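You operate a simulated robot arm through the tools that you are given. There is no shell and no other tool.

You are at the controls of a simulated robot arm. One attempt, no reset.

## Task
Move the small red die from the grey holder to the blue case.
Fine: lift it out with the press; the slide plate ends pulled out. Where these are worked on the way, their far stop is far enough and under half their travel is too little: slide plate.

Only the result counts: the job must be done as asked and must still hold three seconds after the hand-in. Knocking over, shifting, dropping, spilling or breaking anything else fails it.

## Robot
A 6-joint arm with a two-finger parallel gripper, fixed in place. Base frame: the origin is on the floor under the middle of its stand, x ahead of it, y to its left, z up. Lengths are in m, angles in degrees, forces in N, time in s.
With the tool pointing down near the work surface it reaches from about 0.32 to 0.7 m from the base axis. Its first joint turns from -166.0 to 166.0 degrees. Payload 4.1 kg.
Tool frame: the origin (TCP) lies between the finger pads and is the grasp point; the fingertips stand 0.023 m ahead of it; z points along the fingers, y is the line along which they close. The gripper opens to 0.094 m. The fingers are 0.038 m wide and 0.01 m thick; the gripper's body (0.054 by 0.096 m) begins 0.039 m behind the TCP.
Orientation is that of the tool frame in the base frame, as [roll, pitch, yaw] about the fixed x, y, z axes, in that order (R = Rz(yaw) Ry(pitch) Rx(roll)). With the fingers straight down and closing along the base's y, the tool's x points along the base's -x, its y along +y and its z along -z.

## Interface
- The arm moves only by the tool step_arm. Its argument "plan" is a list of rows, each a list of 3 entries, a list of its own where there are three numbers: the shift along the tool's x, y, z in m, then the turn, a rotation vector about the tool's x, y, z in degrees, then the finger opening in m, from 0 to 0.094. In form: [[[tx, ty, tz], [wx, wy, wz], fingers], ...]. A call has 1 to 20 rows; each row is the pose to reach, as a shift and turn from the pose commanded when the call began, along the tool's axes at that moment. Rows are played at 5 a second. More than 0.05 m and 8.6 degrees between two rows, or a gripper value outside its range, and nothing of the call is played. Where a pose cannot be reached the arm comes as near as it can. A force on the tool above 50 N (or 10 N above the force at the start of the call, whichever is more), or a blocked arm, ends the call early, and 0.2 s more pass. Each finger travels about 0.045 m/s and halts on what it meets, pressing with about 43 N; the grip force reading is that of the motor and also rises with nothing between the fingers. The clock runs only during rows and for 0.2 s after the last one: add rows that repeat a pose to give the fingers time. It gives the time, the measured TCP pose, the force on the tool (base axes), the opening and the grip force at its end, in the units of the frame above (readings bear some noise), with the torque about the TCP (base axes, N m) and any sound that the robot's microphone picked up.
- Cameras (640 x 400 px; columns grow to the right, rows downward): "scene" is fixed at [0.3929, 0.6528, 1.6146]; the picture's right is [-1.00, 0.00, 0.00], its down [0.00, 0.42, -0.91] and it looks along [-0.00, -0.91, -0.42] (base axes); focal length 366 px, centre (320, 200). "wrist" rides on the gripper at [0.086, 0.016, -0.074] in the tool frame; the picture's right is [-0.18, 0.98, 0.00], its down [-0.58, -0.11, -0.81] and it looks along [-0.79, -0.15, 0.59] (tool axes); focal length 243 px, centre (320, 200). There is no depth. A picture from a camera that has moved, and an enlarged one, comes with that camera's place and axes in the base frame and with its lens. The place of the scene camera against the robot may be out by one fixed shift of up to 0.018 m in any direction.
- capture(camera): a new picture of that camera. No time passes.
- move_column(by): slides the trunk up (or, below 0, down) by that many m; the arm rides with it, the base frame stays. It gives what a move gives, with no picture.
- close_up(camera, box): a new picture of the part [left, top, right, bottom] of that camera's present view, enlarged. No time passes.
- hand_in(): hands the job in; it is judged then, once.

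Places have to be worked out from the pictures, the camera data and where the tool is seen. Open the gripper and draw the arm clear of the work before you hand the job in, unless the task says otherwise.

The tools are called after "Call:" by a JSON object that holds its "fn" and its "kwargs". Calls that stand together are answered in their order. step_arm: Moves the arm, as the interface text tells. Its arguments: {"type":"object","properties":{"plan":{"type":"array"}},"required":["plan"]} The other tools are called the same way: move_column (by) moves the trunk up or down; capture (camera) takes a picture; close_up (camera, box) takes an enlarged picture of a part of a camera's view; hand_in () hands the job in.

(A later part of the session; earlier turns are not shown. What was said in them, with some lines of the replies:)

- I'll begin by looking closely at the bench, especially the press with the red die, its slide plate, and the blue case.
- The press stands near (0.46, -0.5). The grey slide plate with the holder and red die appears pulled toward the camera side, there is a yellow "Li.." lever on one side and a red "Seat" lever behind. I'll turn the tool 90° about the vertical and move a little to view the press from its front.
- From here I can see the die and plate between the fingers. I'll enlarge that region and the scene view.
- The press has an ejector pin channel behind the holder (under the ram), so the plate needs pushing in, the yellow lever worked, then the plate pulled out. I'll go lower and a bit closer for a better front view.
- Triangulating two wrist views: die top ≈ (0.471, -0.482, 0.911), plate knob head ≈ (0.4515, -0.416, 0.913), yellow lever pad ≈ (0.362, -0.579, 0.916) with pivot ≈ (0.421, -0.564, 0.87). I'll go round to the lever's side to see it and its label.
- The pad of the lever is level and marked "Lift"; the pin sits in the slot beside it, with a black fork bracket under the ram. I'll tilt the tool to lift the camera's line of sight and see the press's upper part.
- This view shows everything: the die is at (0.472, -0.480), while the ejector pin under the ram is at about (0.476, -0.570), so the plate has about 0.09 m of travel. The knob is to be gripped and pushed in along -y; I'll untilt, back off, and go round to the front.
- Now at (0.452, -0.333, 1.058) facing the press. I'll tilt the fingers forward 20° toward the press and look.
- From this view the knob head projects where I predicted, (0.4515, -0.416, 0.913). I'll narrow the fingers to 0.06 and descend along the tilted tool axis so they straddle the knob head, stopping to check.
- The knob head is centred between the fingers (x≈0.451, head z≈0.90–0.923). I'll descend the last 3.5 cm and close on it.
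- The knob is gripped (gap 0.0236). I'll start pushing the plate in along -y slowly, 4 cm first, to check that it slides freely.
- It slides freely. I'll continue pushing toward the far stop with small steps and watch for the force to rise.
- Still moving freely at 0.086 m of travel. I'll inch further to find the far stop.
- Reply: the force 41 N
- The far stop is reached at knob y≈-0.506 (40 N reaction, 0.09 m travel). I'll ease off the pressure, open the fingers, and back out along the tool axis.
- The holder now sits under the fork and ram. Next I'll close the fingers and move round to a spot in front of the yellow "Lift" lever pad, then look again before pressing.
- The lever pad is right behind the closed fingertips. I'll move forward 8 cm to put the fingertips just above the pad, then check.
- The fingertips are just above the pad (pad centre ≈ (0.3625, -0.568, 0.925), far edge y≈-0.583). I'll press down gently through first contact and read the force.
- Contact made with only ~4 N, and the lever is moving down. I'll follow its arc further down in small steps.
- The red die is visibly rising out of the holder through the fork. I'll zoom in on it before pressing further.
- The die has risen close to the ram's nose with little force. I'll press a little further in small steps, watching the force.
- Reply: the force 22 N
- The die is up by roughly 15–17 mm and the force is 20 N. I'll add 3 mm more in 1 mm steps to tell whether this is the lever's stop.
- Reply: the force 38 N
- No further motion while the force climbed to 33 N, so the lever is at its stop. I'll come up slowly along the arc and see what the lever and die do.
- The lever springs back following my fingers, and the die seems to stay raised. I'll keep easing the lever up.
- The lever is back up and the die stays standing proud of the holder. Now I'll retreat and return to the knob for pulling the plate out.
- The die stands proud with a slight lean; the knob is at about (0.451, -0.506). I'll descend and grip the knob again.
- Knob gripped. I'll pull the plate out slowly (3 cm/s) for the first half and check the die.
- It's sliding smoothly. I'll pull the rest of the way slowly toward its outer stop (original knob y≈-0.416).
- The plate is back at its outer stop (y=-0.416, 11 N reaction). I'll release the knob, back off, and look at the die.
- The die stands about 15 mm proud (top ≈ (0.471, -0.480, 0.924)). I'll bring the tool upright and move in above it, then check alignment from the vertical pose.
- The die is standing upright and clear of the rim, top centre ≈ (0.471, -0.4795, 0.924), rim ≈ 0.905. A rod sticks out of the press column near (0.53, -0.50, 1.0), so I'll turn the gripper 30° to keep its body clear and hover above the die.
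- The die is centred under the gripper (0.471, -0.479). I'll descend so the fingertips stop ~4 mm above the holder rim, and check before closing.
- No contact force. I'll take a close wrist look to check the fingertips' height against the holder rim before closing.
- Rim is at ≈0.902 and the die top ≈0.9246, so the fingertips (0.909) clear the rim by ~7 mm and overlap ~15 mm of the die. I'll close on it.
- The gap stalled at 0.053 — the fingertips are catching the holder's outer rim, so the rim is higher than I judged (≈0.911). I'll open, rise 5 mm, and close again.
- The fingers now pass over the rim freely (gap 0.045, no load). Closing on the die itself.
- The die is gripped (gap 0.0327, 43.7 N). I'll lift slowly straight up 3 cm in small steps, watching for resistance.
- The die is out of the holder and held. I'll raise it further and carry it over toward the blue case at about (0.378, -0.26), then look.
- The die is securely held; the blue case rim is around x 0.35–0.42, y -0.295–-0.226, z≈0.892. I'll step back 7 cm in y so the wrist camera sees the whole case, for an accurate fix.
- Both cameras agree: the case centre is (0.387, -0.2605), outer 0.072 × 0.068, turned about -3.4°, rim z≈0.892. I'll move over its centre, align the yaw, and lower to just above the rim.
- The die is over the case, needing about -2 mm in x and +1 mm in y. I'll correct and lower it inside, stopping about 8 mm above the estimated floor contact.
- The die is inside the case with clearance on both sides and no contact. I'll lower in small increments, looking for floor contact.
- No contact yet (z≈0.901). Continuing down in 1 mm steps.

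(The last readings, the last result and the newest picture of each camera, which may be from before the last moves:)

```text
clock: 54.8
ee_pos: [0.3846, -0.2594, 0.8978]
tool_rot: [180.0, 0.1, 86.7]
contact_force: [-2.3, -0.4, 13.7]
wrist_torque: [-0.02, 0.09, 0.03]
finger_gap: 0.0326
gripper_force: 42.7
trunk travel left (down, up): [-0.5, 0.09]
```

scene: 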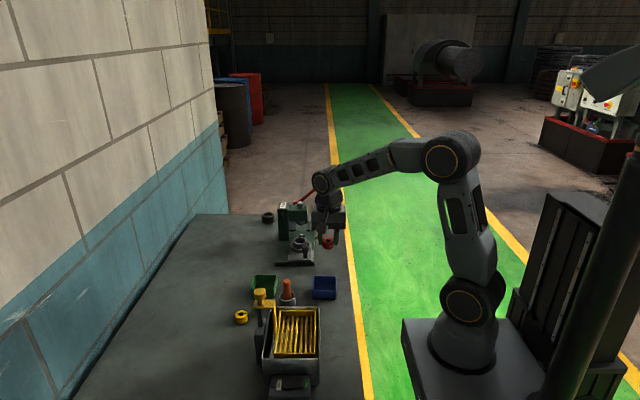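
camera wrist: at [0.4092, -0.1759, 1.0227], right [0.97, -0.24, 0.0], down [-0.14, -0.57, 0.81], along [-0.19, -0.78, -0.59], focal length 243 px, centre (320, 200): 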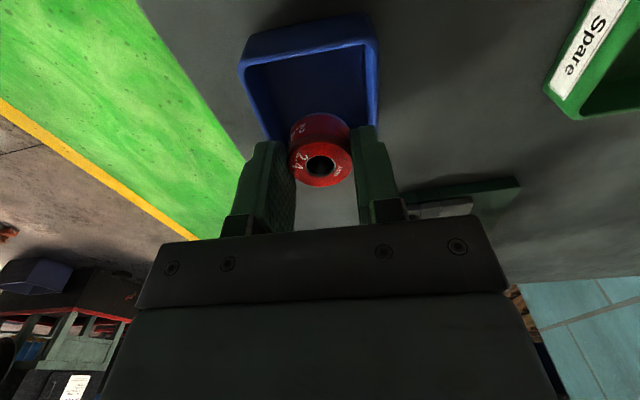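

Floor contact at z≈0.898 (13.7 N). I'll ease up 2 mm of command, open slightly to 0.038 so the fingers don't touch the case walls, and look.

Call:
{"fn": "step_arm", "kwargs": {"plan": [[[0, 0, -0.002], [0, 0, 0], 0.02], [[0, 0, -0.002], [0, 0, 0], 0.034], [[0, 0, -0.002], [0, 0, 0], 0.038], [[0, 0, -0.002], [0, 0, 0], 0.038], [[0, 0, -0.002], [0, 0, 0], 0.038]]}}

Call:
{"fn": "close_up", "kwargs": {"camera": "scene", "box": [300, 260, 350, 310]}}

Call:
{"fn": "close_up", "kwargs": {"camera": "wrist", "box": [220, 20, 420, 220]}}

```text
clock: 56.0
ee_pos: [0.3862, -0.2586, 0.8997]
tool_rot: [180.0, 0.0, 86.7]
contact_force: [-0.5, 0.3, 0.3]
wrist_torque: [0.01, 0.0, 0.01]
finger_gap: 0.0379
gripper_force: 0.0
trunk travel left (down, up): [-0.5, 0.09]
```

```text
8.00 times, centred on (325, 285) of scene
camera zoom: at [0.3929, 0.6528, 1.6146], right [-1.0, 0.0, 0.0], down [0.0, 0.42, -0.91], along [0.0, -0.91, -0.42], focal length 2926 px, centre (280, -480)
```

zoom: 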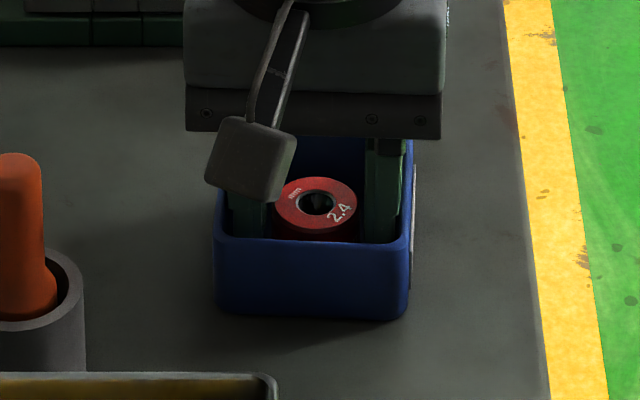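

```text
2.00 times, centred on (320, 120) of wrist
camera zoom: at [0.4072, -0.1733, 0.9723], right [0.97, -0.24, 0.0], down [-0.14, -0.57, 0.81], along [-0.19, -0.78, -0.59], focal length 485 px, centre (320, 360)
```

zoom: 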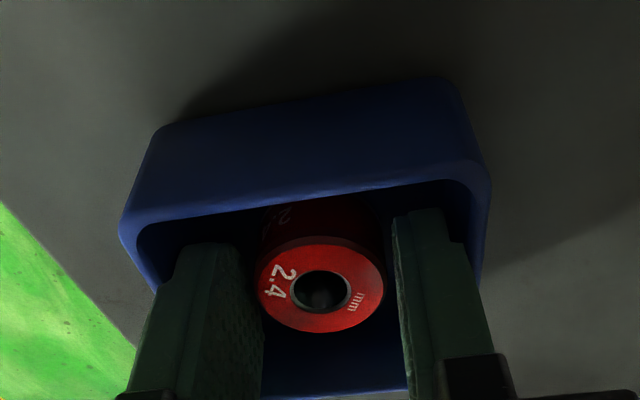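

The die rests on the case floor, free of both fingers, and the case hasn't moved. I'll draw straight up slowly.

Call:
{"fn": "step_arm", "kwargs": {"plan": [[[0, 0, -0.005], [0, 0, 0], 0.038], [[0, 0, -0.012], [0, 0, 0], 0.038], [[0, 0, -0.025], [0, 0, 0], 0.038], [[0, 0, -0.045], [0, 0, 0], 0.038], [[0, 0, -0.08], [0, 0, 0], 0.06], [[0, 0, -0.12], [0, 0, 0], 0.094], [[0.03, 0, -0.15], [0, 0, 0], 0.094], [[0.05, 0, -0.17], [0, 0, 0], 0.094], [[0.05, 0, -0.17], [0, 0, 0], 0.094]]}}

Call:
{"fn": "capture", "kwargs": {"camera": "scene"}}

Call:
{"fn": "close_up", "kwargs": {"camera": "scene", "box": [260, 200, 350, 310]}}

Call:
{"fn": "capture", "kwargs": {"camera": "wrist"}}

```text
clock: 58.0
ee_pos: [0.3876, -0.207, 1.0688]
tool_rot: [180.0, 0.1, 86.6]
contact_force: [-0.5, 0.3, 0.6]
wrist_torque: [-0.03, 0.01, -0.01]
finger_gap: 0.094
gripper_force: 0.0
trunk travel left (down, up): [-0.5, 0.09]
```

```text
taken
```

scene: 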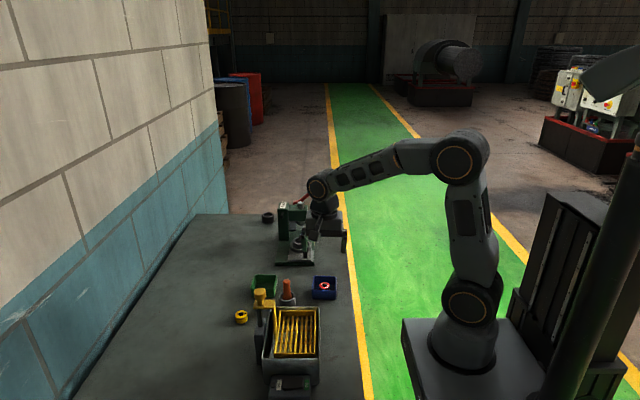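

```text
3.64 times, centred on (305, 255) of scene
camera zoom: at [0.3929, 0.6528, 1.6146], right [-1.0, 0.0, 0.0], down [0.0, 0.42, -0.91], along [0.0, -0.91, -0.42], focal length 1330 px, centre (374, 0)
```

zoom: 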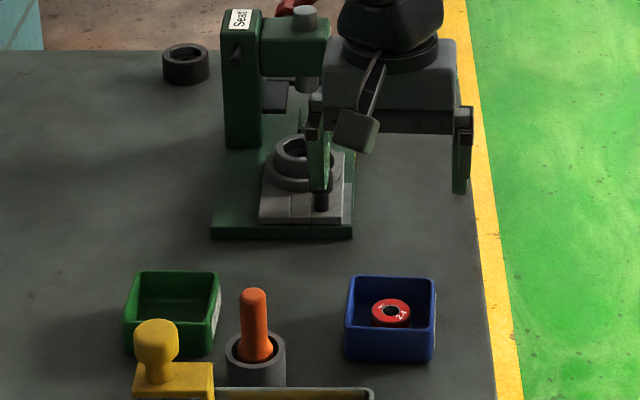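

```text
taken
camera wrist: at [0.4095, -0.1214, 1.1413], right [0.97, -0.24, 0.0], down [-0.14, -0.57, 0.81], along [-0.2, -0.78, -0.59], focal length 243 px, centre (320, 200)
```

wrist: 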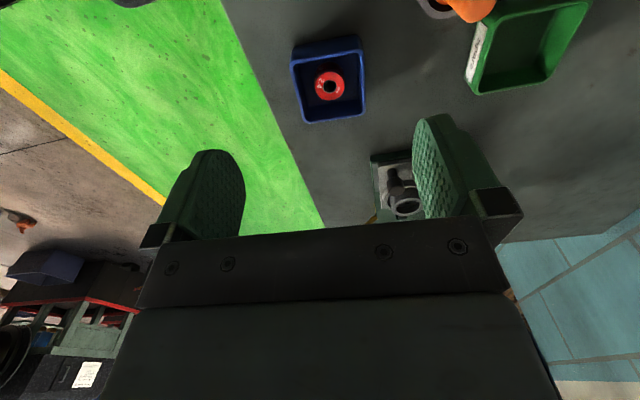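

The die lies flat in the blue case. I'll draw the arm clear toward the robot's side and then verify the plate, lever and everything else.

Call:
{"fn": "step_arm", "kwargs": {"plan": [[[0.01, -0.03, -0.02], [0, 0, 0], 0.094], [[0.02, -0.07, -0.04], [0, 0, 0], 0.094], [[0.03, -0.11, -0.05], [0, 0, 0], 0.094], [[0.03, -0.14, -0.05], [0, 0, 0], 0.094], [[0.03, -0.14, -0.05], [0, 0, 0], 0.094]]}}

Call:
{"fn": "close_up", "kwargs": {"camera": "scene", "box": [255, 185, 345, 275]}}

Call:
{"fn": "close_up", "kwargs": {"camera": "scene", "box": [220, 260, 380, 400]}}

Call:
{"fn": "close_up", "kwargs": {"camera": "scene", "box": [300, 265, 350, 315]}}

```text
clock: 59.2
ee_pos: [0.2501, -0.1715, 1.1192]
tool_rot: [-180.0, -0.1, 86.8]
contact_force: [-0.6, -0.7, 0.0]
wrist_torque: [-0.03, 0.02, 0.02]
finger_gap: 0.0941
gripper_force: 0.1
trunk travel left (down, up): [-0.5, 0.09]
```

```text
4.44 times, centred on (300, 230) of scene
camera zoom: at [0.3929, 0.6528, 1.6146], right [-1.0, 0.0, 0.0], down [0.0, 0.42, -0.91], along [0.0, -0.91, -0.42], focal length 1625 px, centre (409, 67)
```

zoom: 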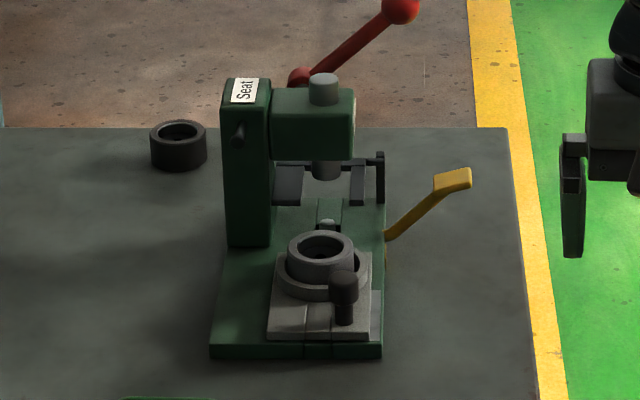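

```text
2.86 times, centred on (300, 330) of scene
camera zoom: at [0.3929, 0.6528, 1.6146], right [-1.0, 0.0, 0.0], down [0.0, 0.42, -0.91], along [0.0, -0.91, -0.42], focal length 1045 px, centre (377, -171)
```

zoom: 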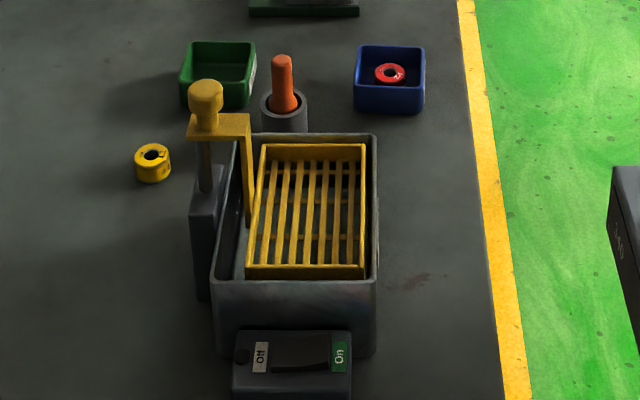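

```text
8.00 times, centred on (325, 290) of scene
camera zoom: at [0.3929, 0.6528, 1.6146], right [-1.0, 0.0, 0.0], down [0.0, 0.42, -0.91], along [0.0, -0.91, -0.42], focal length 2926 px, centre (280, -520)
```

zoom: 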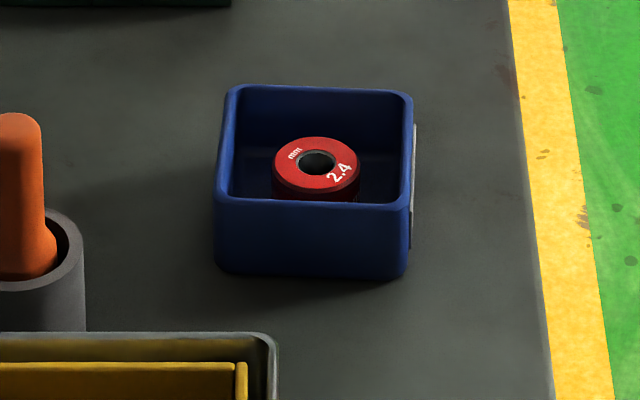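

The die sits upright in the blue case, the case and the other items are where they were, the slide plate is back at its outer stop (same pixels as at the start), and the lever is up. The arm is clear with the gripper open, so I'm handing in.

Call:
{"fn": "hand_in", "kwargs": {}}

```text
The job is handed in.
```

The red die is now in the blue case, lying flat, and I've handed the job in. I haven't seen the judging result.

- **Lifting it out:** I pushed the slide plate in to its far stop (about 0.09 m). I then pressed the yellow "Lift" lever to its stop, which raised the die proud of the grey holder.
- **Slide plate:** it is pulled back out to its outer stop. In the last scene picture it sits where it did at the start.
- **Moving the die:** on the first try the fingers closed on the holder's rim instead of the die, so I rose 5 mm and gripped again. I lowered the die to the case floor before letting go.
- **Everything else:** in the final pictures the blue case, both levers and the other items look unmoved. The gripper is open and the arm is clear of the work.
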